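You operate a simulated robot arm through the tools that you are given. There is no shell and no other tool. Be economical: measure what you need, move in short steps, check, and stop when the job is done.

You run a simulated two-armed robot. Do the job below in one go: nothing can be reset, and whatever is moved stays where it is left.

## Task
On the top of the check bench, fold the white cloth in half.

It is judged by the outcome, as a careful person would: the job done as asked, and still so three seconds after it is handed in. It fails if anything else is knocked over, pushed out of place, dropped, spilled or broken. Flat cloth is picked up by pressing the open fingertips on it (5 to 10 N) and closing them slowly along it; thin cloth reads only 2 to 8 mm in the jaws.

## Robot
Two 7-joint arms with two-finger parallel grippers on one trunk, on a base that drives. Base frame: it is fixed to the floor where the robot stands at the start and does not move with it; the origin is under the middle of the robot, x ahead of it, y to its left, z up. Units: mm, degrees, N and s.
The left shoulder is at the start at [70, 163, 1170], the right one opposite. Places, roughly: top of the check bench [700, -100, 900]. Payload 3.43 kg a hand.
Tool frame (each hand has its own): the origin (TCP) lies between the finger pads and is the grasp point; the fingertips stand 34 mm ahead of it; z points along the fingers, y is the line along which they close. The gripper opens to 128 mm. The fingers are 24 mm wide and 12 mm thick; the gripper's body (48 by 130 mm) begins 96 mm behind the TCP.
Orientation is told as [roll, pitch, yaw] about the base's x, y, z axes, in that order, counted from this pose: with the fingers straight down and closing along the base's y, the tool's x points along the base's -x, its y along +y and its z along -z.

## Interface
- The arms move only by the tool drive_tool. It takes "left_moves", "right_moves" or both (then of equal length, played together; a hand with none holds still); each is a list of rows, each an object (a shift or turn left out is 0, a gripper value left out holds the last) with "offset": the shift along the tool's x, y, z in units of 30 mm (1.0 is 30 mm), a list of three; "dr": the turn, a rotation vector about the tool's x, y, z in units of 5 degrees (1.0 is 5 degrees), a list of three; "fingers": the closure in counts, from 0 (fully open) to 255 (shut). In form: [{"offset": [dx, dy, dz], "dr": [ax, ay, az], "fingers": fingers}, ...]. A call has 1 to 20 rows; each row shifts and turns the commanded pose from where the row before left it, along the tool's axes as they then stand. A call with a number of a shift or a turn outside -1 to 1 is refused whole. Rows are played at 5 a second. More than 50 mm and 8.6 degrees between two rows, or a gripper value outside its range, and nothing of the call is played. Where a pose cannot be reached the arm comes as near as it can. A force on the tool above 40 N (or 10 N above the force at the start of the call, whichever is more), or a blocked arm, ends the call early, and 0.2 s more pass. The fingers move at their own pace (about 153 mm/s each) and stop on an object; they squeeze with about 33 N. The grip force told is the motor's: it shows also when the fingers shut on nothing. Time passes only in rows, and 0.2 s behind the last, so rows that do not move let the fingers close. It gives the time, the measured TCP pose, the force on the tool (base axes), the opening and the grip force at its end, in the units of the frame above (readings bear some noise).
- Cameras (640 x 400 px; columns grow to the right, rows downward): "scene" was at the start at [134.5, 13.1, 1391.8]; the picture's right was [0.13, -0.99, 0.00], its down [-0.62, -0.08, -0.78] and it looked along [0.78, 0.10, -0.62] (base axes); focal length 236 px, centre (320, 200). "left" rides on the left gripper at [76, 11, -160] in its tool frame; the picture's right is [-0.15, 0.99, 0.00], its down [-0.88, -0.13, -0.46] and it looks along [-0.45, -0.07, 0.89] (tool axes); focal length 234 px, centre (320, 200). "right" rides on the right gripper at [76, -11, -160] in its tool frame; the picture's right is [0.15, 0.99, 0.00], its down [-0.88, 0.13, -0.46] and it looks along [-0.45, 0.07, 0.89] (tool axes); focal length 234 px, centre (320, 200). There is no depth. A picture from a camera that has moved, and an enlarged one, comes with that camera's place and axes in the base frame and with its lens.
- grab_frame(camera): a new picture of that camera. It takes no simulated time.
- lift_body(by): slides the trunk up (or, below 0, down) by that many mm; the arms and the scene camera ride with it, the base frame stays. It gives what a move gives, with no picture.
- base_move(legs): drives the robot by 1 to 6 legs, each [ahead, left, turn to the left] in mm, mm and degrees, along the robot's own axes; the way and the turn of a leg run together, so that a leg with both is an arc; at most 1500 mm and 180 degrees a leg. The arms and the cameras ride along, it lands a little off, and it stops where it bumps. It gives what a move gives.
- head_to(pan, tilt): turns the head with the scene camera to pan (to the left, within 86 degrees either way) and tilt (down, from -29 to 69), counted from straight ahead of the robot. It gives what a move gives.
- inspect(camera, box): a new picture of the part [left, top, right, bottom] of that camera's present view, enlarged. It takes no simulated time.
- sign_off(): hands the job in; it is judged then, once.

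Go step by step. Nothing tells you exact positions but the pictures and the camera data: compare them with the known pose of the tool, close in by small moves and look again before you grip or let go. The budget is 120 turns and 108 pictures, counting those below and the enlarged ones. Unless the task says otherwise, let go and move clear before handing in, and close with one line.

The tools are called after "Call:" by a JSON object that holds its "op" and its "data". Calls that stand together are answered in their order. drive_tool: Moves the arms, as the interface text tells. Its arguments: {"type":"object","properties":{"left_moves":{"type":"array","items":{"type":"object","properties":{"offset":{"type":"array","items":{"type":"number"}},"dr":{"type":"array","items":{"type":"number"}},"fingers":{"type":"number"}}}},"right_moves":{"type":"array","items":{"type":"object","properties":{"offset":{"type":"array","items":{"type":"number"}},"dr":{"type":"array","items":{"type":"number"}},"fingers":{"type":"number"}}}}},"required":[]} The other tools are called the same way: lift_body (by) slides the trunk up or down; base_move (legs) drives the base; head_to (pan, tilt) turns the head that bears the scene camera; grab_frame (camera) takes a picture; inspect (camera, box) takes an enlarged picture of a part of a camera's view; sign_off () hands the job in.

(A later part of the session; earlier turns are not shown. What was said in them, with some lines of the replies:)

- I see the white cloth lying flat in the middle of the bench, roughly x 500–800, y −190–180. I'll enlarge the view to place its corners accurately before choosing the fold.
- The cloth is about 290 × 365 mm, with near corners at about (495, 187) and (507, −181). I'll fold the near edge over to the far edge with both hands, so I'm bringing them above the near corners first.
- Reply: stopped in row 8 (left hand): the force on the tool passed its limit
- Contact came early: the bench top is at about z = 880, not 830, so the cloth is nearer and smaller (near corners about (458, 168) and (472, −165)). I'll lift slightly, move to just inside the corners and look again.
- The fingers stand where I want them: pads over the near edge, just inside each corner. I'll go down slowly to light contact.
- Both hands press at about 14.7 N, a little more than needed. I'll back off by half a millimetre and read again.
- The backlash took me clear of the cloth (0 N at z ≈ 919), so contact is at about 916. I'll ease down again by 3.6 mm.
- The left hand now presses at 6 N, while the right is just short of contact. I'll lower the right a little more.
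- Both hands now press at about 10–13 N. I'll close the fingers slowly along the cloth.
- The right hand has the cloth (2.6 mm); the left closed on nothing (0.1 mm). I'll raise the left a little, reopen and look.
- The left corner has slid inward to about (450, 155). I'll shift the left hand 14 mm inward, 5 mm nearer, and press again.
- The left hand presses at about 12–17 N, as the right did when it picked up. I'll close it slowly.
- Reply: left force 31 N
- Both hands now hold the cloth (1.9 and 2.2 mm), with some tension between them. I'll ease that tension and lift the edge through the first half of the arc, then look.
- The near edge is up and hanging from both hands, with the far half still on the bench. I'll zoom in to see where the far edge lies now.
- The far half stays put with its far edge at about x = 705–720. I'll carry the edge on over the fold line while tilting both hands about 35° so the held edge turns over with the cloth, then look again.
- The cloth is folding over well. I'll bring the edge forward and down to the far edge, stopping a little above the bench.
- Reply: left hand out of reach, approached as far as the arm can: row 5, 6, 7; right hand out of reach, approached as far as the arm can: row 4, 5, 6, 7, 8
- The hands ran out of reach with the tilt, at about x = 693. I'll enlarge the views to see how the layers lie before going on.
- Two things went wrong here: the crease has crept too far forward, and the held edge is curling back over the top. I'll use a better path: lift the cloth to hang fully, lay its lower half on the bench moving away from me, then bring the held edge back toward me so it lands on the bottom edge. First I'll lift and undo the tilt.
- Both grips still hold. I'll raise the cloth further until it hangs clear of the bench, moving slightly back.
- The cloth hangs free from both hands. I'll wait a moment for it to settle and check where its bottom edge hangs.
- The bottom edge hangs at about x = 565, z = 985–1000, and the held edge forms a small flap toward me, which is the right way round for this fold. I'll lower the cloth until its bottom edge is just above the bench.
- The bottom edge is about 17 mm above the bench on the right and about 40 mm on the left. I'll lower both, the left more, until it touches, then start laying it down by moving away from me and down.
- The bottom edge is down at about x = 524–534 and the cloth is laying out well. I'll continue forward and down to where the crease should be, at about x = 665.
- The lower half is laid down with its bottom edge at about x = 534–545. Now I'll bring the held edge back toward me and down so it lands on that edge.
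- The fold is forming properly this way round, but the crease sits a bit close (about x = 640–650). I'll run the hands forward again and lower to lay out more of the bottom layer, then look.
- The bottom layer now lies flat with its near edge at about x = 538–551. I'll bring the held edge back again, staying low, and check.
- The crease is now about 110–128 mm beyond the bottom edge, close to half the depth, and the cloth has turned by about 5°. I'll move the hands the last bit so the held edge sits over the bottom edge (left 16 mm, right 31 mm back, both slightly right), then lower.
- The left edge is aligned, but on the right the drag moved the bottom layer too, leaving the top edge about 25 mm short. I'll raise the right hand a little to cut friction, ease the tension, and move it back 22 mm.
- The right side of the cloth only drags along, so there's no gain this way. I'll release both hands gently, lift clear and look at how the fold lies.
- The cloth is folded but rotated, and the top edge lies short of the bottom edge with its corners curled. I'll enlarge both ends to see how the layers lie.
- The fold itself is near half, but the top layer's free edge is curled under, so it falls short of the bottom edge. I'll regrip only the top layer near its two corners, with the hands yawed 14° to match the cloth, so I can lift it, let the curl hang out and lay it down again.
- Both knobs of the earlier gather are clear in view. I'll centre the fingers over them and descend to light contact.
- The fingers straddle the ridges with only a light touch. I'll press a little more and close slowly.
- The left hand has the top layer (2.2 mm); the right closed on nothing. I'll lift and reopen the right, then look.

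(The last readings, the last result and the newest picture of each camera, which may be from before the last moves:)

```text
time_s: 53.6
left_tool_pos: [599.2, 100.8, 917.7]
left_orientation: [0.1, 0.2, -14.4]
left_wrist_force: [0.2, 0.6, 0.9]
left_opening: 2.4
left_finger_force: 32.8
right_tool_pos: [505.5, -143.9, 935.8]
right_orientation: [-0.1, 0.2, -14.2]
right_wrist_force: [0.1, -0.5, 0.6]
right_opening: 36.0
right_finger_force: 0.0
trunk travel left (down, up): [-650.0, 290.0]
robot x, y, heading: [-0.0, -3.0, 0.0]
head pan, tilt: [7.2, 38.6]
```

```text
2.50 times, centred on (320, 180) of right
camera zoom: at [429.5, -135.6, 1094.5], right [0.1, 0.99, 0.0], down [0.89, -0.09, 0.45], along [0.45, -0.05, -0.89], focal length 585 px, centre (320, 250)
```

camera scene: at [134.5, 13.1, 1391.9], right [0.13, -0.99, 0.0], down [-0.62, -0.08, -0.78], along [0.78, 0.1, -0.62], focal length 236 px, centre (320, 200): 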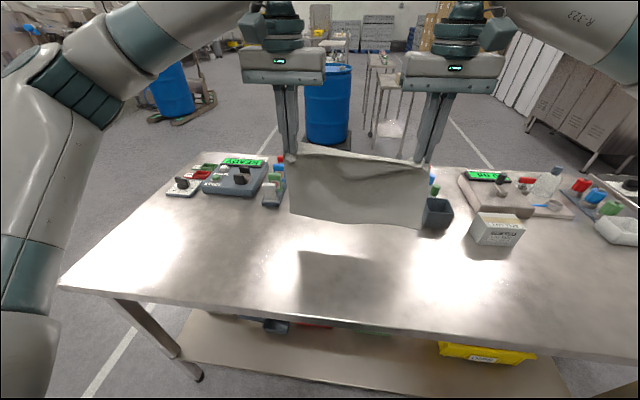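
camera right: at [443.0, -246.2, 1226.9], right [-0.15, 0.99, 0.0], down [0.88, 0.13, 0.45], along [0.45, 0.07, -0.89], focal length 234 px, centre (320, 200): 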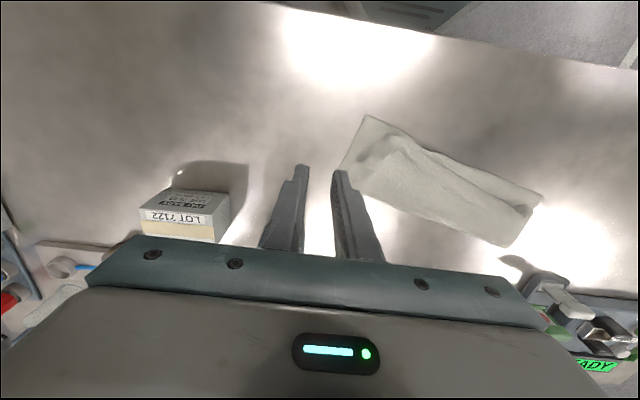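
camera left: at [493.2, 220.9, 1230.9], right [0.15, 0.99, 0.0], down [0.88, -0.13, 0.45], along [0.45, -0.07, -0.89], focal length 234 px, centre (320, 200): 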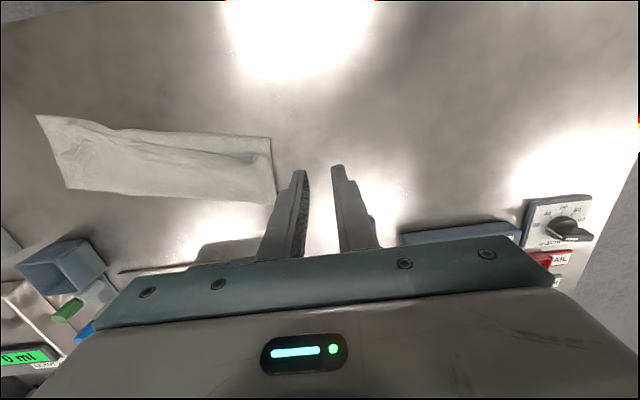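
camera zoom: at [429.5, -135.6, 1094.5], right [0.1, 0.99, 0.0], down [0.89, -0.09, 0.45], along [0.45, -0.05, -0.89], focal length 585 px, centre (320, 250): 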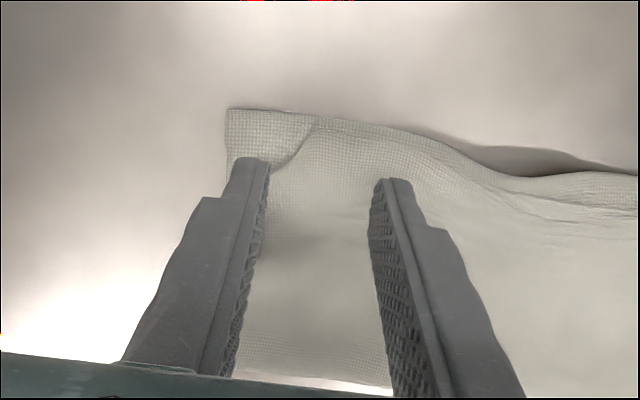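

On the right the top edge has now smoothed out and lies almost on the bottom edge. I'll use the left hand to lift its corner, bring it about 30 mm toward the bottom edge, and look.

Call:
{"op": "drive_tool", "data": {"left_moves": [{"offset": [0, 0, -0.5]}, {"offset": [0.1, 0, -0.5]}, {"offset": [0.3, 0.1, 0]}, {"offset": [0.3, 0.1, 0]}, {"offset": [0.3, 0.1, 0]}, {}], "right_moves": [{"offset": [0, 0, -1]}, {"offset": [0, 0, -1]}, {"offset": [0, -0.8, -0.5]}, {"offset": [0, -0.8, 0]}, {"offset": [0, -0.8, 0]}, {}]}}

Call:
{"op": "inspect", "data": {"camera": "scene", "box": [270, 190, 430, 290]}}

Call:
{"op": "inspect", "data": {"camera": "left", "box": [80, 80, 440, 280]}}

```text
time_s: 55.0
left_tool_pos: [572.4, 117.8, 948.6]
left_orientation: [0.1, 0.3, -14.3]
left_wrist_force: [-0.7, 0.1, -0.7]
left_opening: 2.5
left_finger_force: 33.0
right_tool_pos: [487.9, -214.0, 1009.7]
right_orientation: [-0.1, 0.1, -14.3]
right_wrist_force: [0.7, -0.5, 0.5]
right_opening: 36.2
right_finger_force: 0.1
trunk travel left (down, up): [-650.0, 290.0]
robot x, y, heading: [2.1, -1.2, 0.0]
head pan, tilt: [7.2, 38.6]
```

```text
4.00 times, centred on (350, 240) of scene
camera zoom: at [135.1, 13.7, 1391.8], right [0.13, -0.99, 0.0], down [-0.62, -0.08, -0.78], along [0.78, 0.1, -0.62], focal length 944 px, centre (200, 40)
```

zoom: 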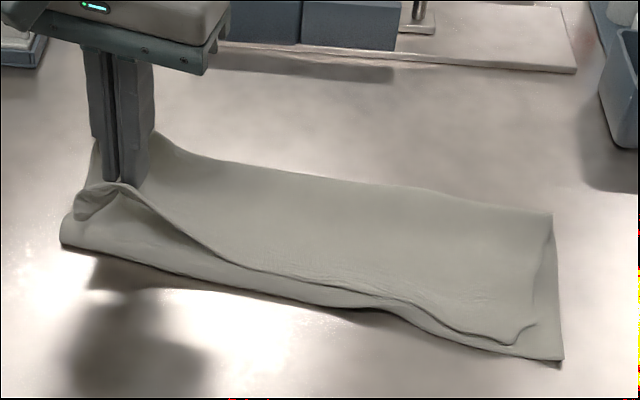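

```text
1.78 times, centred on (260, 180) of left
camera zoom: at [503.5, 147.3, 1108.4], right [0.39, 0.92, 0.0], down [0.82, -0.35, 0.45], along [0.42, -0.17, -0.89], focal length 416 px, centre (427, 236)
```

zoom: 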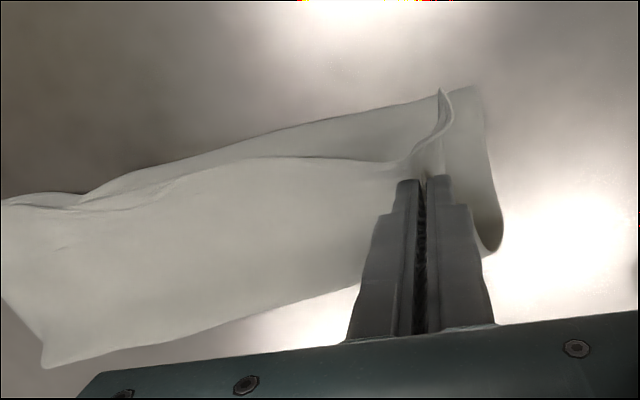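

The left flap tip is almost over the bottom-left corner. I'll shift it slightly outward, lower it and release.

Call:
{"op": "drive_tool", "data": {"left_moves": [{"offset": [-0.1, 0.15, 0.3]}, {"offset": [-0.1, 0.15, 0.3]}, {"offset": [0, 0.1, 0.3]}, {}, {"fingers": 235}, {"fingers": 215}, {}, {"offset": [0, 0, -0.5]}, {"offset": [0, 0, -1]}, {"offset": [0, 0, -1]}, {"offset": [0, 0.8, -0.7]}, {"offset": [0, 0.9, 0]}, {"offset": [0, 0.9, 0]}, {}]}}

Call:
{"op": "inspect", "data": {"camera": "scene", "box": [270, 190, 430, 290]}}

Call:
{"op": "inspect", "data": {"camera": "left", "box": [30, 80, 390, 280]}}

```text
time_s: 58.0
left_tool_pos: [600.8, 201.8, 1020.2]
left_orientation: [0.1, 0.2, -14.4]
left_wrist_force: [0.2, 0.0, 0.3]
left_opening: 20.1
left_finger_force: 0.1
right_tool_pos: [486.7, -214.5, 1010.6]
right_orientation: [-0.1, 0.1, -14.3]
right_wrist_force: [-0.2, 0.4, -0.2]
right_opening: 36.2
right_finger_force: 0.0
trunk travel left (down, up): [-650.0, 290.0]
robot x, y, heading: [0.0, -1.6, 0.2]
head pan, tilt: [7.2, 38.6]
```

```text
4.00 times, centred on (350, 240) of scene
camera zoom: at [134.8, 12.6, 1391.8], right [0.13, -0.99, 0.0], down [-0.62, -0.08, -0.78], along [0.78, 0.1, -0.62], focal length 944 px, centre (200, 40)
```

zoom: 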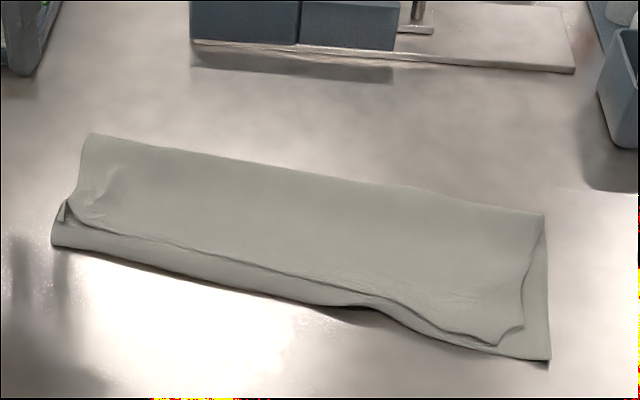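

```text
1.78 times, centred on (210, 180) of left
camera zoom: at [531.9, 230.5, 1179.6], right [0.39, 0.92, 0.0], down [0.82, -0.35, 0.45], along [0.42, -0.17, -0.89], focal length 416 px, centre (516, 236)
```

zoom: 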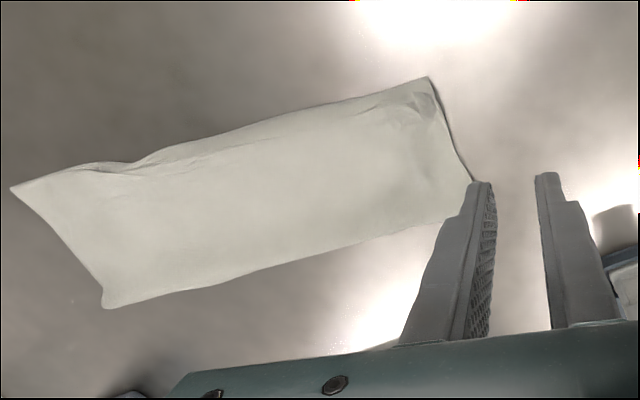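

That is a big improvement: the top edge now follows the bottom edge closely along its length. I'll check both ends in detail.

Call:
{"op": "inspect", "data": {"camera": "scene", "box": [278, 218, 348, 262]}}

Call:
{"op": "inspect", "data": {"camera": "scene", "box": [350, 238, 420, 284]}}

Call:
{"op": "inspect", "data": {"camera": "right", "box": [300, 40, 640, 260]}}

```text
9.09 times, centred on (313, 240) of scene
camera zoom: at [134.8, 12.6, 1391.8], right [0.13, -0.99, 0.0], down [-0.62, -0.08, -0.78], along [0.78, 0.1, -0.62], focal length 2146 px, centre (384, -164)
```

zoom: 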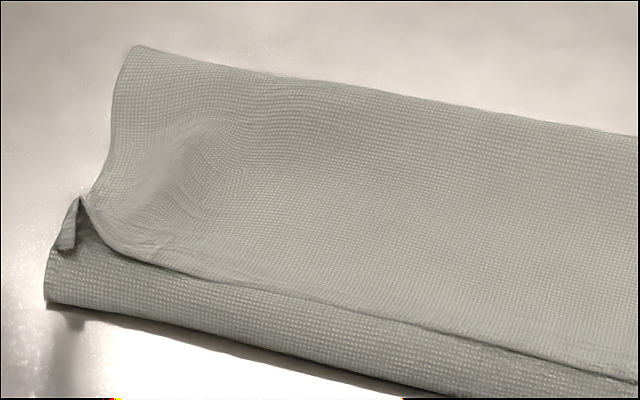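

```text
8.70 times, centred on (385, 261) of scene
camera zoom: at [134.8, 12.6, 1391.8], right [0.13, -0.99, 0.0], down [-0.62, -0.08, -0.78], along [0.78, 0.1, -0.62], focal length 2052 px, centre (-245, -330)
```

zoom: 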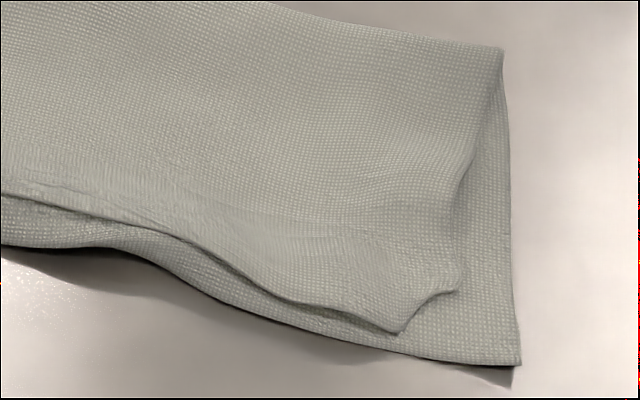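

```text
1.82 times, centred on (470, 150) of right
camera zoom: at [410.7, -205.5, 1169.8], right [0.1, 0.99, 0.0], down [0.89, -0.09, 0.45], along [0.45, -0.05, -0.89], focal length 426 px, centre (47, 291)
```

zoom: 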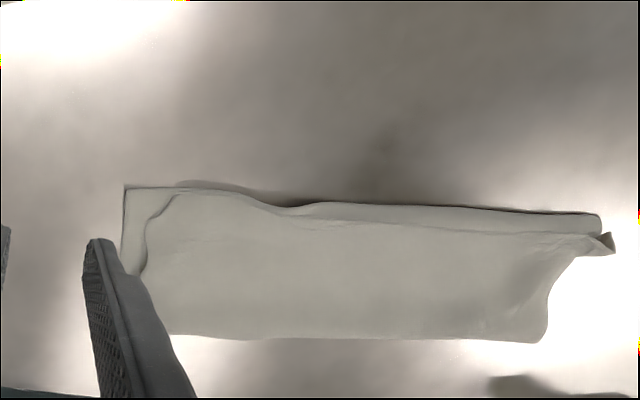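

The fold is now close to half along its length; only the right top corner is tucked in by about 25–30 mm. I'll do the same lift-and-lay with the right hand there, positioning it first.

Call:
{"op": "drive_tool", "data": {"right_moves": [{"offset": [-0.02, 0.84, 0], "fingers": 199}, {"offset": [-0.02, 0.84, 0.3]}, {"offset": [-0.02, 0.83, 0.6]}, {"offset": [-0.02, 0.83, 0.6]}, {"offset": [0, 0, 0.6]}, {}, {}]}}

Call:
{"op": "inspect", "data": {"camera": "right", "box": [200, 90, 440, 250]}}

```text
time_s: 59.6
left_tool_pos: [600.8, 200.6, 1018.6]
left_orientation: [0.1, 0.2, -14.5]
left_wrist_force: [-0.7, 0.5, -0.3]
left_opening: 19.9
left_finger_force: 0.0
right_tool_pos: [513.5, -118.0, 949.6]
right_orientation: [-0.1, 0.1, -14.3]
right_wrist_force: [0.2, 0.3, 0.3]
right_opening: 28.1
right_finger_force: 0.1
trunk travel left (down, up): [-650.0, 290.0]
robot x, y, heading: [1.4, -1.4, 0.0]
head pan, tilt: [7.2, 38.6]
```

```text
2.50 times, centred on (320, 170) of right
camera zoom: at [437.0, -109.1, 1107.8], right [0.1, 0.99, 0.0], down [0.89, -0.09, 0.45], along [0.45, -0.05, -0.89], focal length 585 px, centre (320, 275)
```

zoom: 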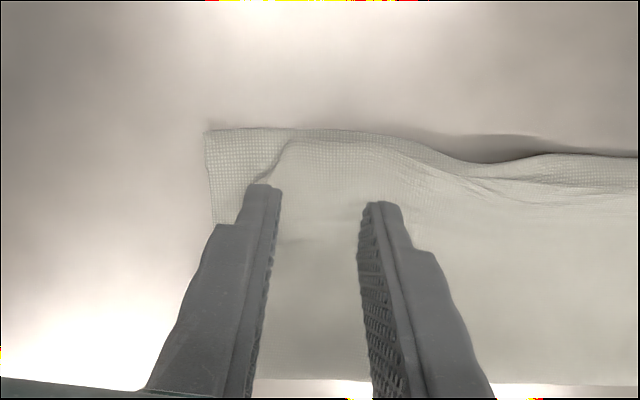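

The corner is plain to see, tucked in about 30 mm from the bottom corner. I'll move 8 mm closer to the edge and press down gently.

Call:
{"op": "drive_tool", "data": {"right_moves": [{"offset": [0.25, 0, 0.4]}, {"offset": [0, 0, 0.4]}, {"offset": [0, 0, 0.2]}, {"offset": [0, 0, 0.08]}, {}, {}]}}

```text
time_s: 61.0
left_tool_pos: [599.7, 200.7, 1019.8]
left_orientation: [0.2, 0.2, -14.4]
left_wrist_force: [0.3, 0.0, 0.0]
left_opening: 20.1
left_finger_force: 0.0
right_tool_pos: [506.9, -115.6, 917.7]
right_orientation: [-0.1, 0.1, -14.3]
right_wrist_force: [0.7, -1.3, 9.9]
right_opening: 28.4
right_finger_force: 0.2
trunk travel left (down, up): [-650.0, 290.0]
robot x, y, heading: [-1.7, 0.9, 0.2]
head pan, tilt: [7.2, 38.6]
```

Call:
{"op": "drive_tool", "data": {"right_moves": [{"fingers": 204, "offset": [0, 0, -0.02]}, {"fingers": 209}, {"fingers": 214}, {"fingers": 219}, {"fingers": 224}, {"fingers": 229}, {"fingers": 234}, {"fingers": 239}, {"fingers": 244}, {"fingers": 255}, {}, {}]}}

Call:
{"op": "inspect", "data": {"camera": "right", "box": [200, 90, 440, 250]}}

```text
time_s: 63.6
left_tool_pos: [599.2, 199.8, 1018.6]
left_orientation: [0.2, 0.2, -14.4]
left_wrist_force: [-0.8, 1.2, -0.3]
left_opening: 20.0
left_finger_force: 0.0
right_tool_pos: [506.7, -115.9, 916.2]
right_orientation: [-0.1, 0.1, -14.4]
right_wrist_force: [-0.7, -0.3, 5.3]
right_opening: 0.0
right_finger_force: 33.3
trunk travel left (down, up): [-650.0, 290.0]
robot x, y, heading: [-0.7, -0.5, 0.1]
head pan, tilt: [7.2, 38.6]
```

```text
2.50 times, centred on (320, 170) of right
camera zoom: at [430.2, -107.5, 1076.2], right [0.1, 0.99, 0.0], down [0.89, -0.09, 0.45], along [0.45, -0.05, -0.89], focal length 585 px, centre (320, 275)
```

zoom: 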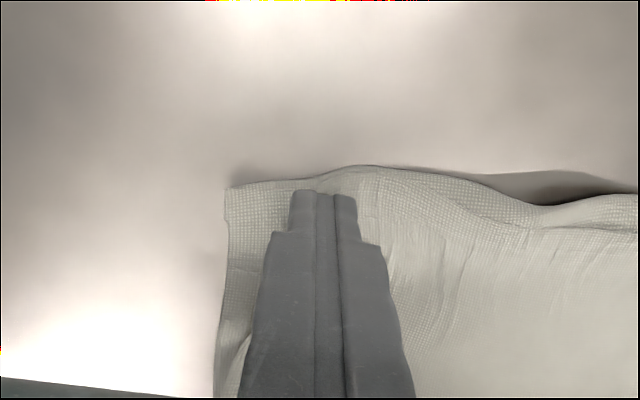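

The fingers slipped without gripping. They are closed and resting on the top layer, so I'll try a light outward stroke of about 18 mm to draw the corner out.

Call:
{"op": "drive_tool", "data": {"right_moves": [{"offset": [0, -0.15, 0]}, {"offset": [0, -0.15, 0]}, {"offset": [0, -0.15, 0]}, {"offset": [0, -0.15, 0]}, {}, {"offset": [0, 0, -0.5]}, {"offset": [0, 0, -1]}, {}]}}

Call:
{"op": "inspect", "data": {"camera": "right", "box": [200, 70, 440, 230]}}

Call:
{"op": "inspect", "data": {"camera": "scene", "box": [270, 190, 430, 290]}}

```text
time_s: 65.4
left_tool_pos: [601.9, 200.3, 1017.2]
left_orientation: [0.1, 0.3, -14.5]
left_wrist_force: [0.1, 0.5, -0.4]
left_opening: 20.0
left_finger_force: 0.1
right_tool_pos: [501.9, -133.7, 962.6]
right_orientation: [-0.1, 0.1, -14.3]
right_wrist_force: [0.7, 0.3, -0.1]
right_opening: 0.1
right_finger_force: 33.4
trunk travel left (down, up): [-650.0, 290.0]
robot x, y, heading: [0.1, -2.4, 0.3]
head pan, tilt: [7.2, 38.6]
```

```text
2.50 times, centred on (320, 150) of right
camera zoom: at [426.3, -125.7, 1121.3], right [0.1, 0.99, 0.0], down [0.89, -0.09, 0.45], along [0.45, -0.05, -0.89], focal length 585 px, centre (320, 325)
```

zoom: 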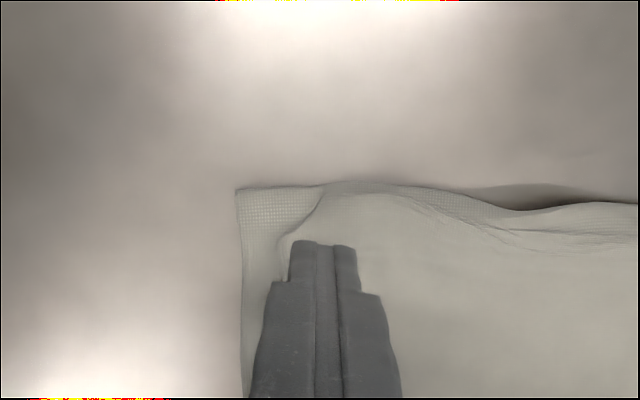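

```text
4.00 times, centred on (350, 240) of scene
camera zoom: at [135.0, 12.9, 1391.8], right [0.13, -0.99, 0.0], down [-0.62, -0.08, -0.78], along [0.78, 0.1, -0.62], focal length 944 px, centre (200, 40)
```

zoom: 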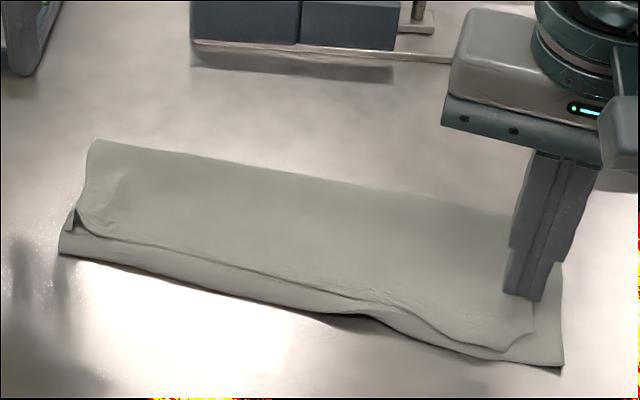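

The light stroke moved both layers together, so the corner is still tucked by about 30 mm. I'll try one firmer pinch with a wider opening, 20 mm further in.

Call:
{"op": "drive_tool", "data": {"right_moves": [{"offset": [0.2, 0.35, 0], "fingers": 175}, {"offset": [0, 0.35, 0]}, {"offset": [0, 0, 0.5]}, {"offset": [0, 0, 0.5]}, {"offset": [0, 0, 0.4]}, {"offset": [0, 0, 0.15]}, {}, {}]}}

```text
time_s: 67.2
left_tool_pos: [599.3, 201.5, 1019.4]
left_orientation: [0.1, 0.2, -14.4]
left_wrist_force: [1.0, 0.2, 0.7]
left_opening: 20.0
left_finger_force: 0.1
right_tool_pos: [501.9, -112.1, 917.0]
right_orientation: [0.0, -0.1, -14.4]
right_wrist_force: [4.5, 1.6, 23.3]
right_opening: 40.2
right_finger_force: 0.0
trunk travel left (down, up): [-650.0, 290.0]
robot x, y, heading: [-2.5, 2.2, 0.0]
head pan, tilt: [7.2, 38.6]
```

Call:
{"op": "drive_tool", "data": {"right_moves": [{"offset": [0, 0, -0.04]}, {"fingers": 179}, {"fingers": 184}, {"fingers": 189}, {"fingers": 194}, {"fingers": 199}, {"fingers": 204}, {"fingers": 209}, {"fingers": 214}, {"fingers": 219}, {"fingers": 224}, {"fingers": 229}, {"fingers": 234}, {"fingers": 239}, {"fingers": 244}, {"fingers": 255}, {}, {}]}}

Call:
{"op": "inspect", "data": {"camera": "right", "box": [200, 90, 440, 250]}}

```text
time_s: 71.0
left_tool_pos: [599.1, 201.0, 1019.8]
left_orientation: [0.1, 0.1, -14.4]
left_wrist_force: [-0.6, 0.5, 0.7]
left_opening: 20.0
left_finger_force: 0.0
right_tool_pos: [501.6, -112.5, 918.1]
right_orientation: [-0.1, 0.1, -14.3]
right_wrist_force: [-1.6, 1.2, 21.2]
right_opening: 2.4
right_finger_force: 32.9
trunk travel left (down, up): [-650.0, 290.0]
robot x, y, heading: [-0.6, 3.2, -0.2]
head pan, tilt: [7.2, 38.6]
```

```text
2.50 times, centred on (320, 170) of right
camera zoom: at [424.3, -103.3, 1075.7], right [0.1, 0.99, 0.0], down [0.89, -0.09, 0.46], along [0.45, -0.05, -0.89], focal length 585 px, centre (320, 275)
```

zoom: 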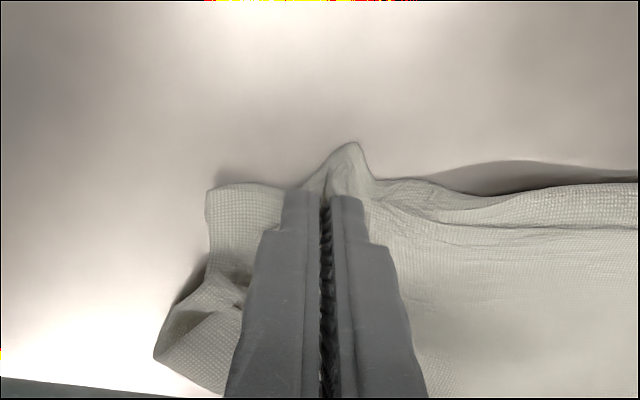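

The grip reads 2.4 mm, like a single layer. I'll lift 24 mm and check whether only the top layer comes up.

Call:
{"op": "drive_tool", "data": {"right_moves": [{"offset": [0, 0, -0.4]}, {"offset": [0, 0, -0.4]}, {"offset": [0, 0, -0.2]}, {}, {}]}}

Call:
{"op": "inspect", "data": {"camera": "scene", "box": [270, 190, 430, 290]}}

Call:
{"op": "inspect", "data": {"camera": "right", "box": [200, 90, 440, 250]}}

```text
time_s: 72.2
left_tool_pos: [599.6, 201.2, 1019.1]
left_orientation: [0.1, 0.3, -14.4]
left_wrist_force: [0.2, -0.9, -0.2]
left_opening: 20.1
left_finger_force: 0.1
right_tool_pos: [501.8, -111.6, 946.1]
right_orientation: [-0.2, 0.1, -14.2]
right_wrist_force: [1.2, 0.6, -0.4]
right_opening: 2.4
right_finger_force: 32.7
trunk travel left (down, up): [-650.0, 290.0]
robot x, y, heading: [-3.3, 2.0, 0.0]
head pan, tilt: [7.2, 38.6]
```

```text
4.00 times, centred on (350, 240) of scene
camera zoom: at [134.7, 13.2, 1391.8], right [0.13, -0.99, 0.0], down [-0.62, -0.08, -0.78], along [0.78, 0.1, -0.62], focal length 944 px, centre (200, 40)
```

zoom: 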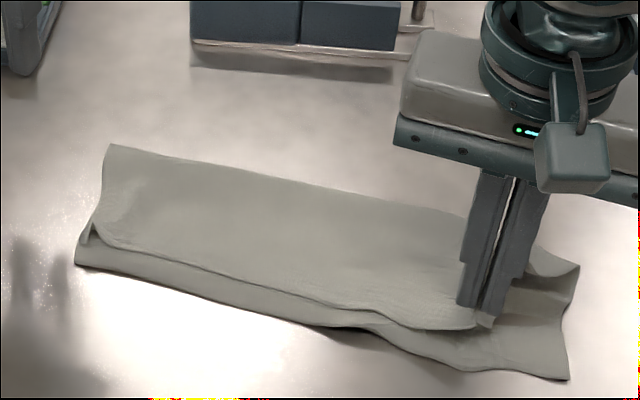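

```text
2.50 times, centred on (320, 170) of right
camera zoom: at [425.8, -103.7, 1104.9], right [0.1, 0.99, 0.0], down [0.89, -0.09, 0.45], along [0.45, -0.05, -0.89], focal length 585 px, centre (320, 275)
```

zoom: 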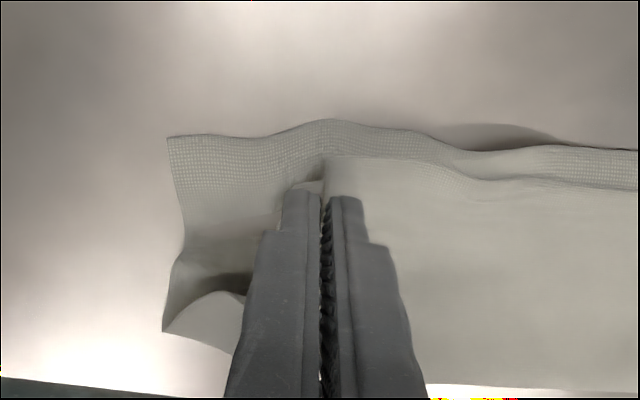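

Only the top layer has lifted. I'll carry the corner outward toward the bottom-right corner and check before lowering.

Call:
{"op": "drive_tool", "data": {"right_moves": [{"offset": [0.06, -0.32, -0.15]}, {"offset": [0.06, -0.32, -0.15]}, {"offset": [0.06, -0.32, 0]}, {"offset": [0.05, -0.3, 0]}, {}, {}]}}

Call:
{"op": "inspect", "data": {"camera": "scene", "box": [270, 190, 430, 290]}}

Call:
{"op": "inspect", "data": {"camera": "right", "box": [200, 90, 440, 250]}}

```text
time_s: 73.6
left_tool_pos: [602.1, 201.9, 1019.8]
left_orientation: [0.2, 0.1, -14.3]
left_wrist_force: [0.3, 0.1, 0.4]
left_opening: 20.0
left_finger_force: 0.0
right_tool_pos: [487.0, -147.9, 954.9]
right_orientation: [-0.1, 0.2, -14.3]
right_wrist_force: [0.6, 0.3, 0.1]
right_opening: 2.4
right_finger_force: 32.8
trunk travel left (down, up): [-650.0, 290.0]
robot x, y, heading: [2.4, 4.3, -0.2]
head pan, tilt: [7.2, 38.6]
```

```text
4.00 times, centred on (350, 240) of scene
camera zoom: at [134.5, 13.1, 1391.8], right [0.13, -0.99, 0.0], down [-0.62, -0.08, -0.78], along [0.78, 0.1, -0.62], focal length 944 px, centre (200, 40)
```

zoom: 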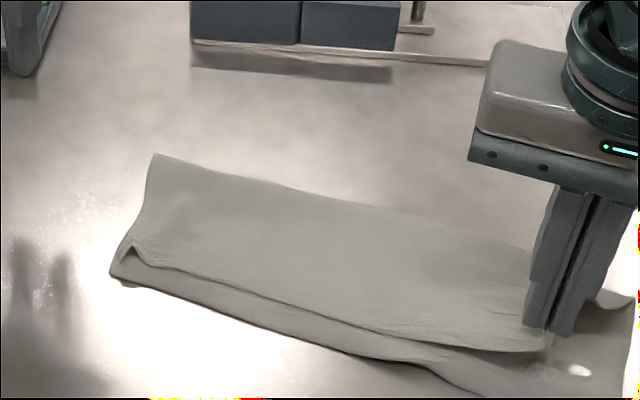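

```text
2.50 times, centred on (320, 170) of right
camera zoom: at [409.9, -138.8, 1113.9], right [0.1, 0.99, 0.0], down [0.89, -0.09, 0.45], along [0.45, -0.05, -0.89], focal length 585 px, centre (320, 275)
```

zoom: 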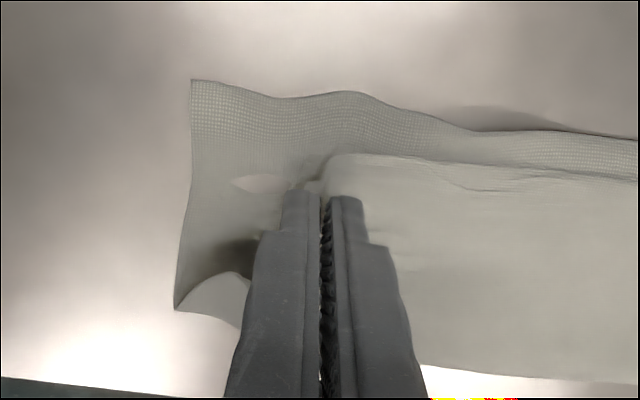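

The cloth shifted a little sideways with the hand, and the corner is now near the bottom corner. I'll lower it, easing toward the bottom edge, and release.

Call:
{"op": "drive_tool", "data": {"right_moves": [{"offset": [0.2, 0.05, 0.2]}, {"offset": [0.2, 0.1, 0.3]}, {"offset": [0.1, 0.1, 0.3]}, {"offset": [0, 0, 0.3]}, {}, {"fingers": 240}, {"fingers": 228}, {"fingers": 215}, {}, {"offset": [0, 0, -0.5]}, {"offset": [0, 0, -1]}, {"offset": [0, 0, -1]}, {"offset": [0, -0.9, -0.5]}, {"offset": [0, -0.9, 0]}, {"offset": [0, -0.9, 0]}, {"offset": [0, -0.9, 0]}, {}]}}

Call:
{"op": "inspect", "data": {"camera": "scene", "box": [270, 200, 450, 310]}}

```text
time_s: 77.2
left_tool_pos: [601.2, 201.3, 1018.5]
left_orientation: [0.1, 0.3, -14.4]
left_wrist_force: [-0.5, -0.5, 0.2]
left_opening: 20.3
left_finger_force: 0.0
right_tool_pos: [443.4, -241.2, 1010.9]
right_orientation: [0.0, 0.2, -14.1]
right_wrist_force: [-0.6, 0.4, -0.1]
right_opening: 20.0
right_finger_force: 0.1
trunk travel left (down, up): [-650.0, 290.0]
robot x, y, heading: [-0.9, -1.5, -0.0]
head pan, tilt: [7.2, 38.6]
```

```text
3.56 times, centred on (360, 255) of scene
camera zoom: at [135.2, 14.1, 1391.8], right [0.13, -0.99, 0.0], down [-0.62, -0.08, -0.78], along [0.77, 0.1, -0.62], focal length 839 px, centre (178, 4)
```

zoom: 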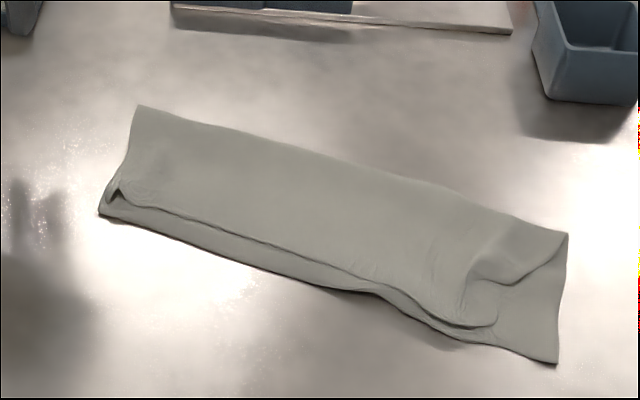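

The right corner is now tucked in further than before. I'll look closely before deciding on the correction.

Call:
{"op": "inspect", "data": {"camera": "scene", "box": [375, 250, 435, 305]}}

Call:
{"op": "inspect", "data": {"camera": "right", "box": [300, 40, 600, 240]}}

```text
7.27 times, centred on (405, 278) of scene
camera zoom: at [135.2, 14.1, 1391.8], right [0.13, -0.99, 0.0], down [-0.62, -0.08, -0.78], along [0.77, 0.1, -0.62], focal length 1717 px, centre (-298, -364)
```

zoom: 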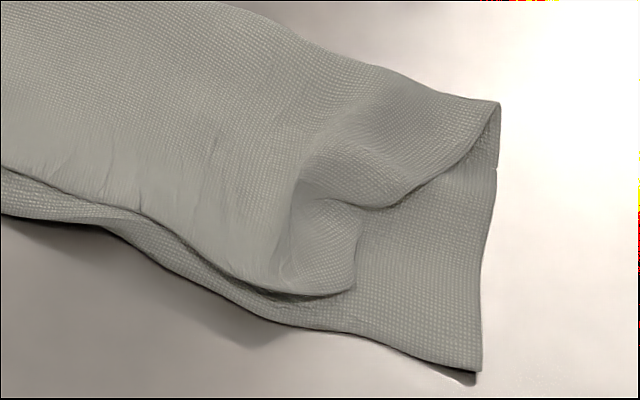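

```text
2.00 times, centred on (450, 140) of right
camera zoom: at [368.6, -232.5, 1170.4], right [0.1, 0.99, 0.0], down [0.89, -0.09, 0.45], along [0.45, -0.05, -0.89], focal length 468 px, centre (60, 320)
```

zoom: 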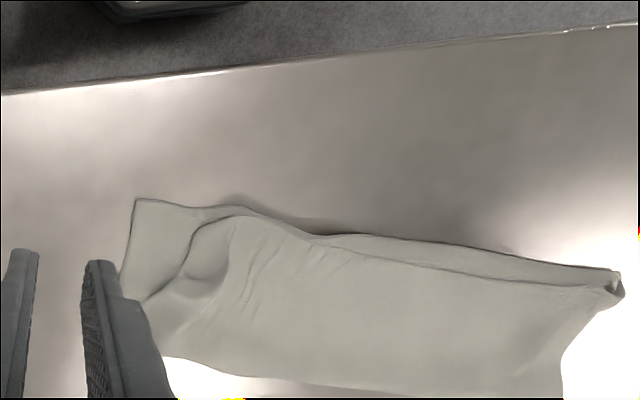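

The right corner is folded under by about 40 mm next to the gathered ridge. I'll set closed fingers on that ridge with light pressure and open them slowly, which should spread the gather and push the corner outward.

Call:
{"op": "drive_tool", "data": {"right_moves": [{"offset": [0, 0.91, 0], "fingers": 255}, {"offset": [0, 0.91, 0]}, {"offset": [0, 0.91, 0.3]}, {"offset": [0, 0.91, 0.6]}, {"offset": [0, 0, 0.7]}, {"offset": [0, 0, 0.7]}, {"offset": [0, 0, 0.4]}, {"offset": [0, 0, 0.2]}, {"offset": [0, 0, 0.1]}, {}, {}]}}

Call:
{"op": "inspect", "data": {"camera": "right", "box": [200, 90, 440, 250]}}

```text
time_s: 79.6
left_tool_pos: [600.3, 200.0, 1019.0]
left_orientation: [0.1, 0.2, -14.4]
left_wrist_force: [-0.4, -0.8, 0.5]
left_opening: 19.8
left_finger_force: 0.1
right_tool_pos: [473.3, -134.2, 924.9]
right_orientation: [-0.2, 0.1, -14.4]
right_wrist_force: [-0.4, 0.9, 1.6]
right_opening: 0.0
right_finger_force: 32.7
trunk travel left (down, up): [-650.0, 290.0]
robot x, y, heading: [-2.5, -1.9, 0.2]
head pan, tilt: [7.2, 38.6]
```

```text
2.50 times, centred on (320, 170) of right
camera zoom: at [396.8, -126.5, 1081.7], right [0.1, 0.99, 0.0], down [0.89, -0.09, 0.45], along [0.45, -0.05, -0.89], focal length 585 px, centre (320, 275)
```

zoom: 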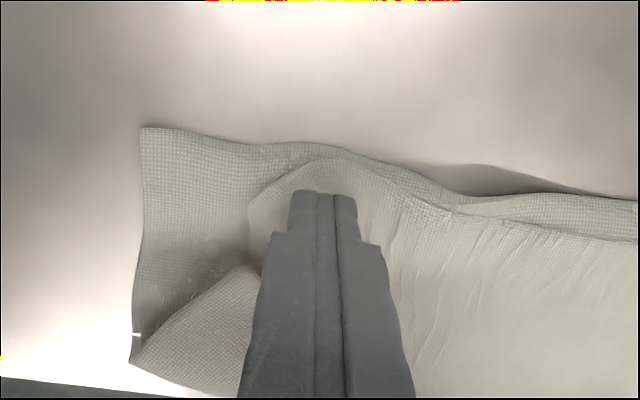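

The fingers rest on the ridge just behind the top edge. I'll press slightly and open them slowly.

Call:
{"op": "drive_tool", "data": {"right_moves": [{"offset": [0, 0, 0.12]}, {"offset": [0, 0, 0.1]}, {"fingers": 245}, {"fingers": 235}, {"fingers": 225}, {"fingers": 215}, {"fingers": 205}, {"fingers": 195}, {"fingers": 185}, {"fingers": 175}, {"fingers": 165}, {"fingers": 155}, {"fingers": 145}, {"fingers": 135}, {"fingers": 125}, {"fingers": 115}, {}]}}

Call:
{"op": "inspect", "data": {"camera": "right", "box": [200, 90, 440, 250]}}

```text
time_s: 83.2
left_tool_pos: [600.1, 200.7, 1020.1]
left_orientation: [0.1, 0.1, -14.4]
left_wrist_force: [0.3, -0.3, -0.7]
left_opening: 20.1
left_finger_force: 0.1
right_tool_pos: [472.1, -135.6, 916.5]
right_orientation: [-0.1, 0.0, -14.3]
right_wrist_force: [-0.6, -2.4, 15.7]
right_opening: 67.7
right_finger_force: 0.0
trunk travel left (down, up): [-650.0, 290.0]
robot x, y, heading: [-1.8, 0.6, 0.0]
head pan, tilt: [7.2, 38.6]
```

```text
2.50 times, centred on (320, 170) of right
camera zoom: at [396.0, -126.6, 1075.5], right [0.1, 0.99, 0.0], down [0.89, -0.09, 0.46], along [0.45, -0.05, -0.89], focal length 585 px, centre (320, 275)
```

zoom: 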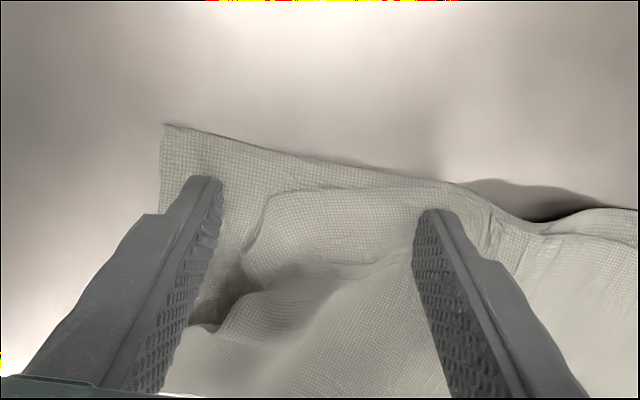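

The outer finger slid off onto the bottom layer, so the tuck remains. I'll centre the fingers across the raised lip itself, just above the bench, and pinch the lip lightly so the tucked flap can hang free.

Call:
{"op": "drive_tool", "data": {"right_moves": [{"offset": [0, 0, -0.7]}, {"offset": [-0.05, -0.48, 0], "fingers": 183}, {"offset": [0, 0, 0.25]}, {"offset": [0, 0, 0.2]}, {}, {}]}}

Call:
{"op": "inspect", "data": {"camera": "right", "box": [200, 90, 440, 250]}}

```text
time_s: 84.6
left_tool_pos: [600.5, 200.5, 1018.4]
left_orientation: [0.1, 0.2, -14.4]
left_wrist_force: [0.7, 0.5, -0.1]
left_opening: 20.2
left_finger_force: 0.0
right_tool_pos: [470.7, -148.6, 925.3]
right_orientation: [-0.1, 0.1, -14.3]
right_wrist_force: [-0.5, 0.5, 0.0]
right_opening: 36.2
right_finger_force: 0.1
trunk travel left (down, up): [-650.0, 290.0]
robot x, y, heading: [-0.4, 1.2, 0.3]
head pan, tilt: [7.2, 38.6]
```

```text
2.50 times, centred on (320, 170) of right
camera zoom: at [394.7, -140.0, 1084.4], right [0.1, 0.99, 0.0], down [0.89, -0.09, 0.45], along [0.45, -0.05, -0.89], focal length 585 px, centre (320, 275)
```

zoom: 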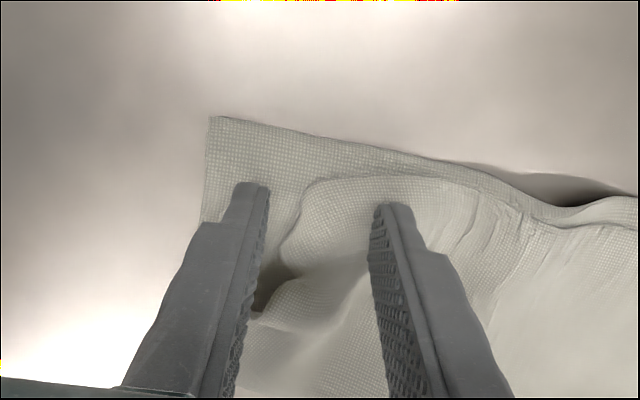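

The lip is between the fingers. I'll go down 4 mm and close slowly.

Call:
{"op": "drive_tool", "data": {"right_moves": [{"offset": [0, 0, 0.13]}, {}, {"fingers": 190}, {"fingers": 197}, {"fingers": 204}, {"fingers": 211}, {"fingers": 218}, {"fingers": 225}, {"fingers": 232}, {"fingers": 239}, {"fingers": 246}, {"fingers": 255}, {}, {}]}}

Call:
{"op": "inspect", "data": {"camera": "right", "box": [200, 90, 440, 250]}}

```text
time_s: 87.6
left_tool_pos: [600.7, 200.6, 1018.3]
left_orientation: [0.1, 0.2, -14.3]
left_wrist_force: [0.0, -0.1, -0.7]
left_opening: 20.3
left_finger_force: 0.1
right_tool_pos: [470.5, -149.4, 922.7]
right_orientation: [-0.2, 0.1, -14.2]
right_wrist_force: [0.8, -0.1, -0.4]
right_opening: 0.0
right_finger_force: 33.0
trunk travel left (down, up): [-650.0, 290.0]
robot x, y, heading: [0.8, 1.1, 0.1]
head pan, tilt: [7.2, 38.6]
```

```text
2.50 times, centred on (320, 170) of right
camera zoom: at [394.4, -139.8, 1080.3], right [0.1, 0.99, 0.0], down [0.89, -0.09, 0.45], along [0.45, -0.05, -0.89], focal length 585 px, centre (320, 275)
```

zoom: 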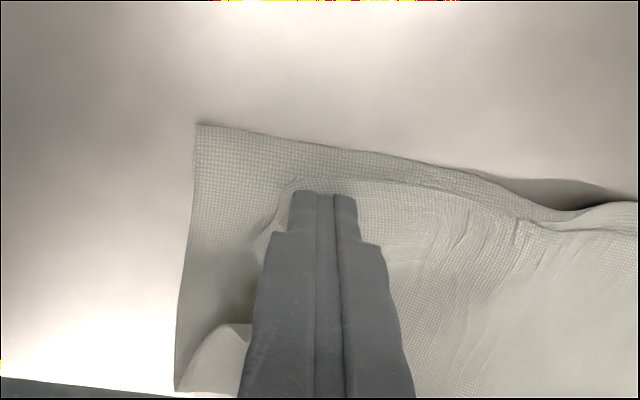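

It closed just above the lip. I'll reopen, go 5 mm lower and close again.

Call:
{"op": "drive_tool", "data": {"right_moves": [{"offset": [0, 0, -0.3]}, {"fingers": 179}, {}, {"offset": [0, 0, 0.3]}, {"offset": [0, 0, 0.17]}, {}, {"fingers": 186}, {"fingers": 193}, {"fingers": 200}, {"fingers": 207}, {"fingers": 214}, {"fingers": 221}, {"fingers": 228}, {"fingers": 235}, {"fingers": 242}, {"fingers": 255}, {}, {}]}}

Call:
{"op": "inspect", "data": {"camera": "right", "box": [200, 90, 440, 250]}}

```text
time_s: 91.4
left_tool_pos: [600.1, 201.5, 1019.3]
left_orientation: [0.1, 0.2, -14.4]
left_wrist_force: [0.7, 0.0, -0.1]
left_opening: 20.3
left_finger_force: 0.0
right_tool_pos: [469.8, -149.2, 915.9]
right_orientation: [0.0, 0.0, -14.3]
right_wrist_force: [2.1, 0.4, 23.1]
right_opening: 2.8
right_finger_force: 33.5
trunk travel left (down, up): [-650.0, 290.0]
robot x, y, heading: [3.2, 1.2, 0.1]
head pan, tilt: [7.2, 38.6]
```

```text
2.50 times, centred on (320, 170) of right
camera zoom: at [393.3, -140.2, 1075.2], right [0.1, 0.99, 0.0], down [0.89, -0.09, 0.46], along [0.45, -0.05, -0.89], focal length 585 px, centre (320, 275)
```

zoom: 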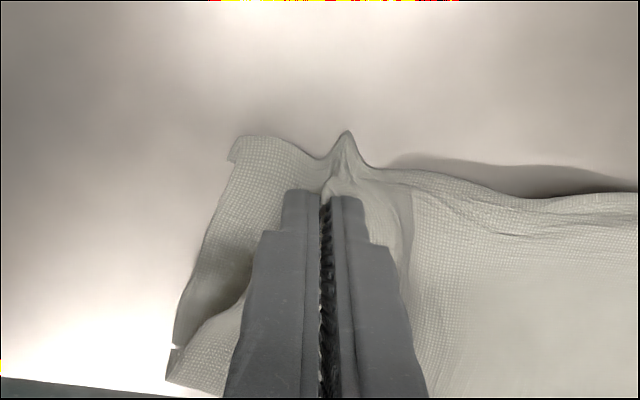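

The grip reads 2.8 mm. I'll lift about 30 mm and check which layer came up.

Call:
{"op": "drive_tool", "data": {"right_moves": [{"offset": [0, 0, -0.4]}, {"offset": [0, 0, -0.4]}, {"offset": [0, 0, -0.4]}, {}, {}]}}

Call:
{"op": "inspect", "data": {"camera": "scene", "box": [350, 220, 450, 310]}}

```text
time_s: 92.6
left_tool_pos: [600.1, 200.4, 1018.4]
left_orientation: [0.1, 0.2, -14.4]
left_wrist_force: [0.1, -0.8, -0.3]
left_opening: 20.2
left_finger_force: 0.1
right_tool_pos: [471.4, -148.1, 950.4]
right_orientation: [-0.1, 0.1, -14.3]
right_wrist_force: [0.4, 0.5, -0.9]
right_opening: 2.2
right_finger_force: 32.7
trunk travel left (down, up): [-650.0, 290.0]
robot x, y, heading: [-2.3, 1.1, 0.0]
head pan, tilt: [7.2, 38.6]
```

```text
4.44 times, centred on (400, 265) of scene
camera zoom: at [134.6, 13.2, 1391.8], right [0.13, -0.99, 0.0], down [-0.62, -0.08, -0.78], along [0.78, 0.1, -0.62], focal length 1049 px, centre (-36, -89)
```

zoom: 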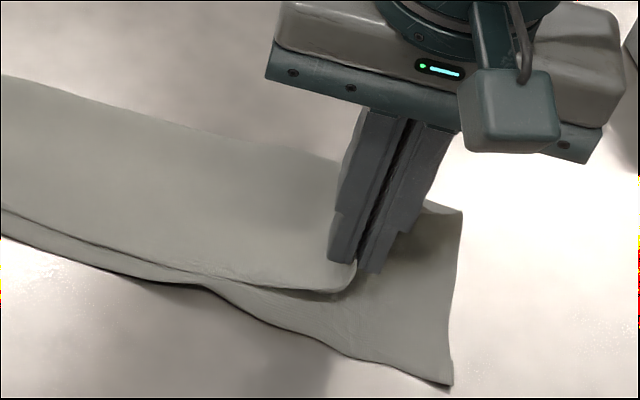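

Only the top layer came up, held right at its corner. I'll pin the middle of the fold with the left hand's closed fingertips so the cloth can't drag along.

Call:
{"op": "drive_tool", "data": {"left_moves": [{"offset": [0.02, -0.79, 0], "fingers": 255}, {"offset": [0.02, -0.79, 0]}, {"offset": [0.02, -0.79, 0]}, {"offset": [0.02, -0.79, 0]}, {"offset": [0.02, -0.79, 0.3]}, {"offset": [0.02, -0.79, 0.6]}, {"offset": [0.02, -0.79, 0.6]}, {"offset": [0, 0, 0.7]}, {"offset": [0, 0, 0.6]}, {"offset": [0, 0, 0.3]}, {"offset": [0, 0, 0.2]}, {"offset": [0, 0, 0.1]}, {}, {}]}}

```text
time_s: 95.6
left_tool_pos: [554.8, 41.8, 917.2]
left_orientation: [0.1, 0.2, -14.5]
left_wrist_force: [0.4, 0.3, 3.5]
left_opening: 0.0
left_finger_force: 32.8
right_tool_pos: [470.0, -148.3, 950.4]
right_orientation: [0.0, 0.0, -14.4]
right_wrist_force: [0.0, -0.4, -0.3]
right_opening: 2.5
right_finger_force: 32.4
trunk travel left (down, up): [-650.0, 290.0]
robot x, y, heading: [2.0, 1.2, -0.1]
head pan, tilt: [7.2, 38.6]
```

The left hand is on the fold at 3.5 N; I'll press it a little firmer, then carry the corner outward with the right hand.

Call:
{"op": "drive_tool", "data": {"left_moves": [{"offset": [0, 0, 0.04]}, {}, {}, {}, {}, {}, {}, {}], "right_moves": [{}, {"offset": [0, 0, -0.3]}, {"offset": [0.12, -0.36, 0]}, {"offset": [0.12, -0.36, 0]}, {"offset": [0.12, -0.36, 0]}, {"offset": [0.1, -0.34, 0]}, {}, {}]}}

Call:
{"op": "inspect", "data": {"camera": "right", "box": [200, 60, 500, 260]}}

```text
time_s: 97.4
left_tool_pos: [553.0, 42.5, 915.9]
left_orientation: [0.1, 0.2, -14.4]
left_wrist_force: [-4.3, -8.5, 14.5]
left_opening: 0.0
left_finger_force: 32.9
right_tool_pos: [446.1, -186.6, 961.0]
right_orientation: [0.0, 0.0, -14.3]
right_wrist_force: [4.9, 8.7, -1.9]
right_opening: 2.7
right_finger_force: 33.3
trunk travel left (down, up): [-650.0, 290.0]
robot x, y, heading: [0.5, 0.9, -0.1]
head pan, tilt: [7.2, 38.6]
```

```text
2.00 times, centred on (350, 160) of right
camera zoom: at [369.6, -179.2, 1119.3], right [0.1, 0.99, 0.0], down [0.89, -0.09, 0.46], along [0.45, -0.05, -0.89], focal length 468 px, centre (260, 280)
```

zoom: 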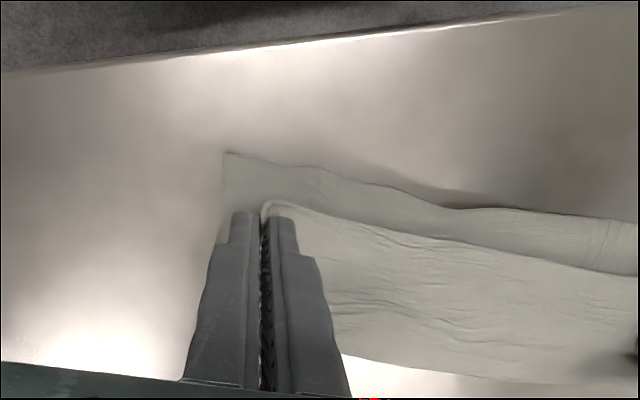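

The pin worked: the bottom stayed and the held corner is within about 15 mm of the bottom corner. I'll lower it with a slight inward ease, then open slowly to spread it, and lift clear.

Call:
{"op": "drive_tool", "data": {"left_moves": [{}, {}, {}, {}, {}, {}, {}, {}, {}, {}, {}, {}, {}], "right_moves": [{"offset": [0.1, 0.05, 0.35]}, {"offset": [0.1, 0.1, 0.4]}, {"offset": [0.1, 0.1, 0.4]}, {"offset": [0, 0, 0.25]}, {}, {"fingers": 246}, {"fingers": 237}, {"fingers": 228}, {"fingers": 219}, {"fingers": 210}, {}, {"offset": [0, 0, -0.5]}, {"offset": [0, 0, -1]}]}}

Call:
{"op": "inspect", "data": {"camera": "right", "box": [200, 60, 500, 260]}}

```text
time_s: 100.2
left_tool_pos: [554.0, 42.8, 915.2]
left_orientation: [0.1, 0.1, -14.4]
left_wrist_force: [-0.1, -2.3, 11.6]
left_opening: 0.1
left_finger_force: 32.8
right_tool_pos: [439.5, -178.4, 962.5]
right_orientation: [-0.2, 0.0, -14.2]
right_wrist_force: [0.6, -0.4, -0.2]
right_opening: 22.5
right_finger_force: 0.1
trunk travel left (down, up): [-650.0, 290.0]
robot x, y, heading: [6.8, 1.5, 0.1]
head pan, tilt: [7.2, 38.6]
```

```text
2.00 times, centred on (350, 160) of right
camera zoom: at [362.6, -170.2, 1121.5], right [0.1, 0.99, 0.0], down [0.89, -0.09, 0.46], along [0.45, -0.05, -0.89], focal length 468 px, centre (260, 280)
```

zoom: 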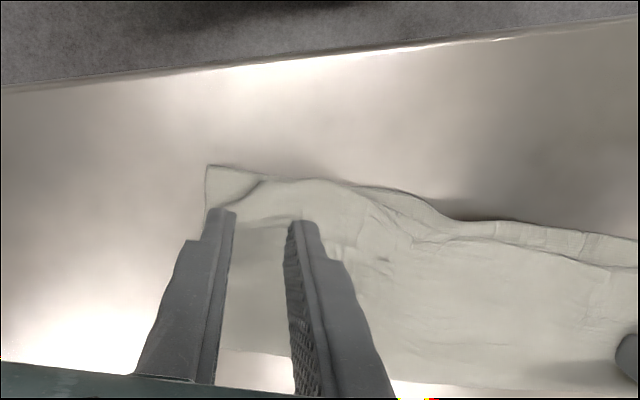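

The right corner now lies flat with its edge on the bottom edge, set in by about 25 mm at most. I'll lift both hands clear and check the whole fold.

Call:
{"op": "drive_tool", "data": {"left_moves": [{"offset": [0, 0, -0.3]}, {"offset": [0, 0, -0.8]}, {"offset": [0, 0, -1]}, {"offset": [0, 0, -1]}, {"offset": [0, 0.8, -0.5]}, {"offset": [0, 0.9, 0]}, {"offset": [0, 0.9, 0]}, {"offset": [0, 0.9, 0]}, {"offset": [0, 0.9, 0]}, {}], "right_moves": [{"offset": [0, 0, -0.5]}, {"offset": [0, 0, -0.8]}, {"offset": [0, -0.9, 0]}, {"offset": [0, -0.9, 0]}, {"offset": [0, -0.9, 0]}, {}, {}, {}, {}, {}]}}

Call:
{"op": "inspect", "data": {"camera": "scene", "box": [270, 200, 450, 310]}}

```text
time_s: 102.4
left_tool_pos: [589.7, 171.0, 1022.1]
left_orientation: [0.3, 0.2, -14.4]
left_wrist_force: [-0.2, -0.4, -0.1]
left_opening: 0.0
left_finger_force: 32.7
right_tool_pos: [419.7, -255.8, 1001.6]
right_orientation: [-0.1, 0.0, -14.4]
right_wrist_force: [0.2, -1.5, -0.3]
right_opening: 22.5
right_finger_force: 0.1
trunk travel left (down, up): [-650.0, 290.0]
robot x, y, heading: [1.7, 2.1, -0.2]
head pan, tilt: [7.2, 38.6]
```

```text
3.56 times, centred on (360, 255) of scene
camera zoom: at [134.5, 12.3, 1391.9], right [0.13, -0.99, 0.0], down [-0.62, -0.08, -0.78], along [0.78, 0.1, -0.62], focal length 839 px, centre (178, 4)
```

zoom: 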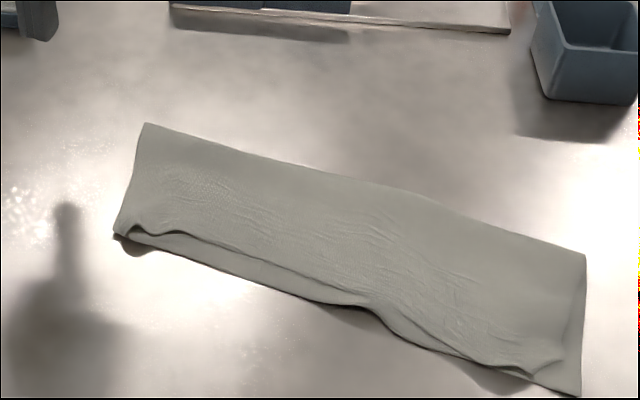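

The cloth now lies folded in half, with the top edge along the bottom edge and the corners close together. I'll take one full view to confirm the rest of the bench is undisturbed.

Call:
{"op": "grab_frame", "data": {"camera": "scene"}}

```text
7 pictures are left
camera scene: at [134.5, 12.3, 1391.9], right [0.13, -0.99, 0.0], down [-0.62, -0.08, -0.78], along [0.78, 0.1, -0.62], focal length 236 px, centre (320, 200)
```

scene: 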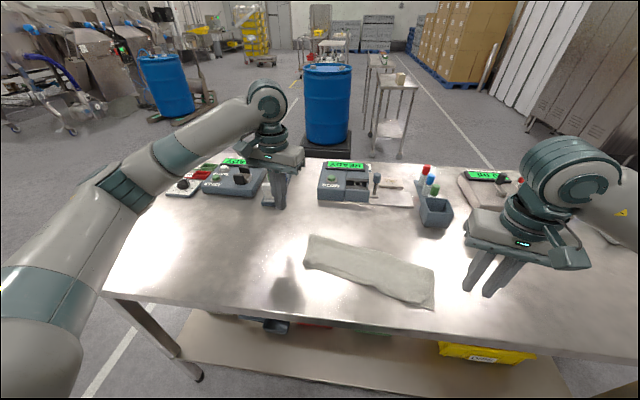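

The cloth is folded on the bench, both hands are clear of it, and everything I can see on the bench is where it was. The right hand hides the box, but it never went near it.

Call:
{"op": "sign_off", "data": {}}

```text
The job is handed in.
```

The white cloth is folded in half on the check bench: the edges meet closely, the right top corner sits in by about 25 mm, and the fold lies at a slight angle to the bench.
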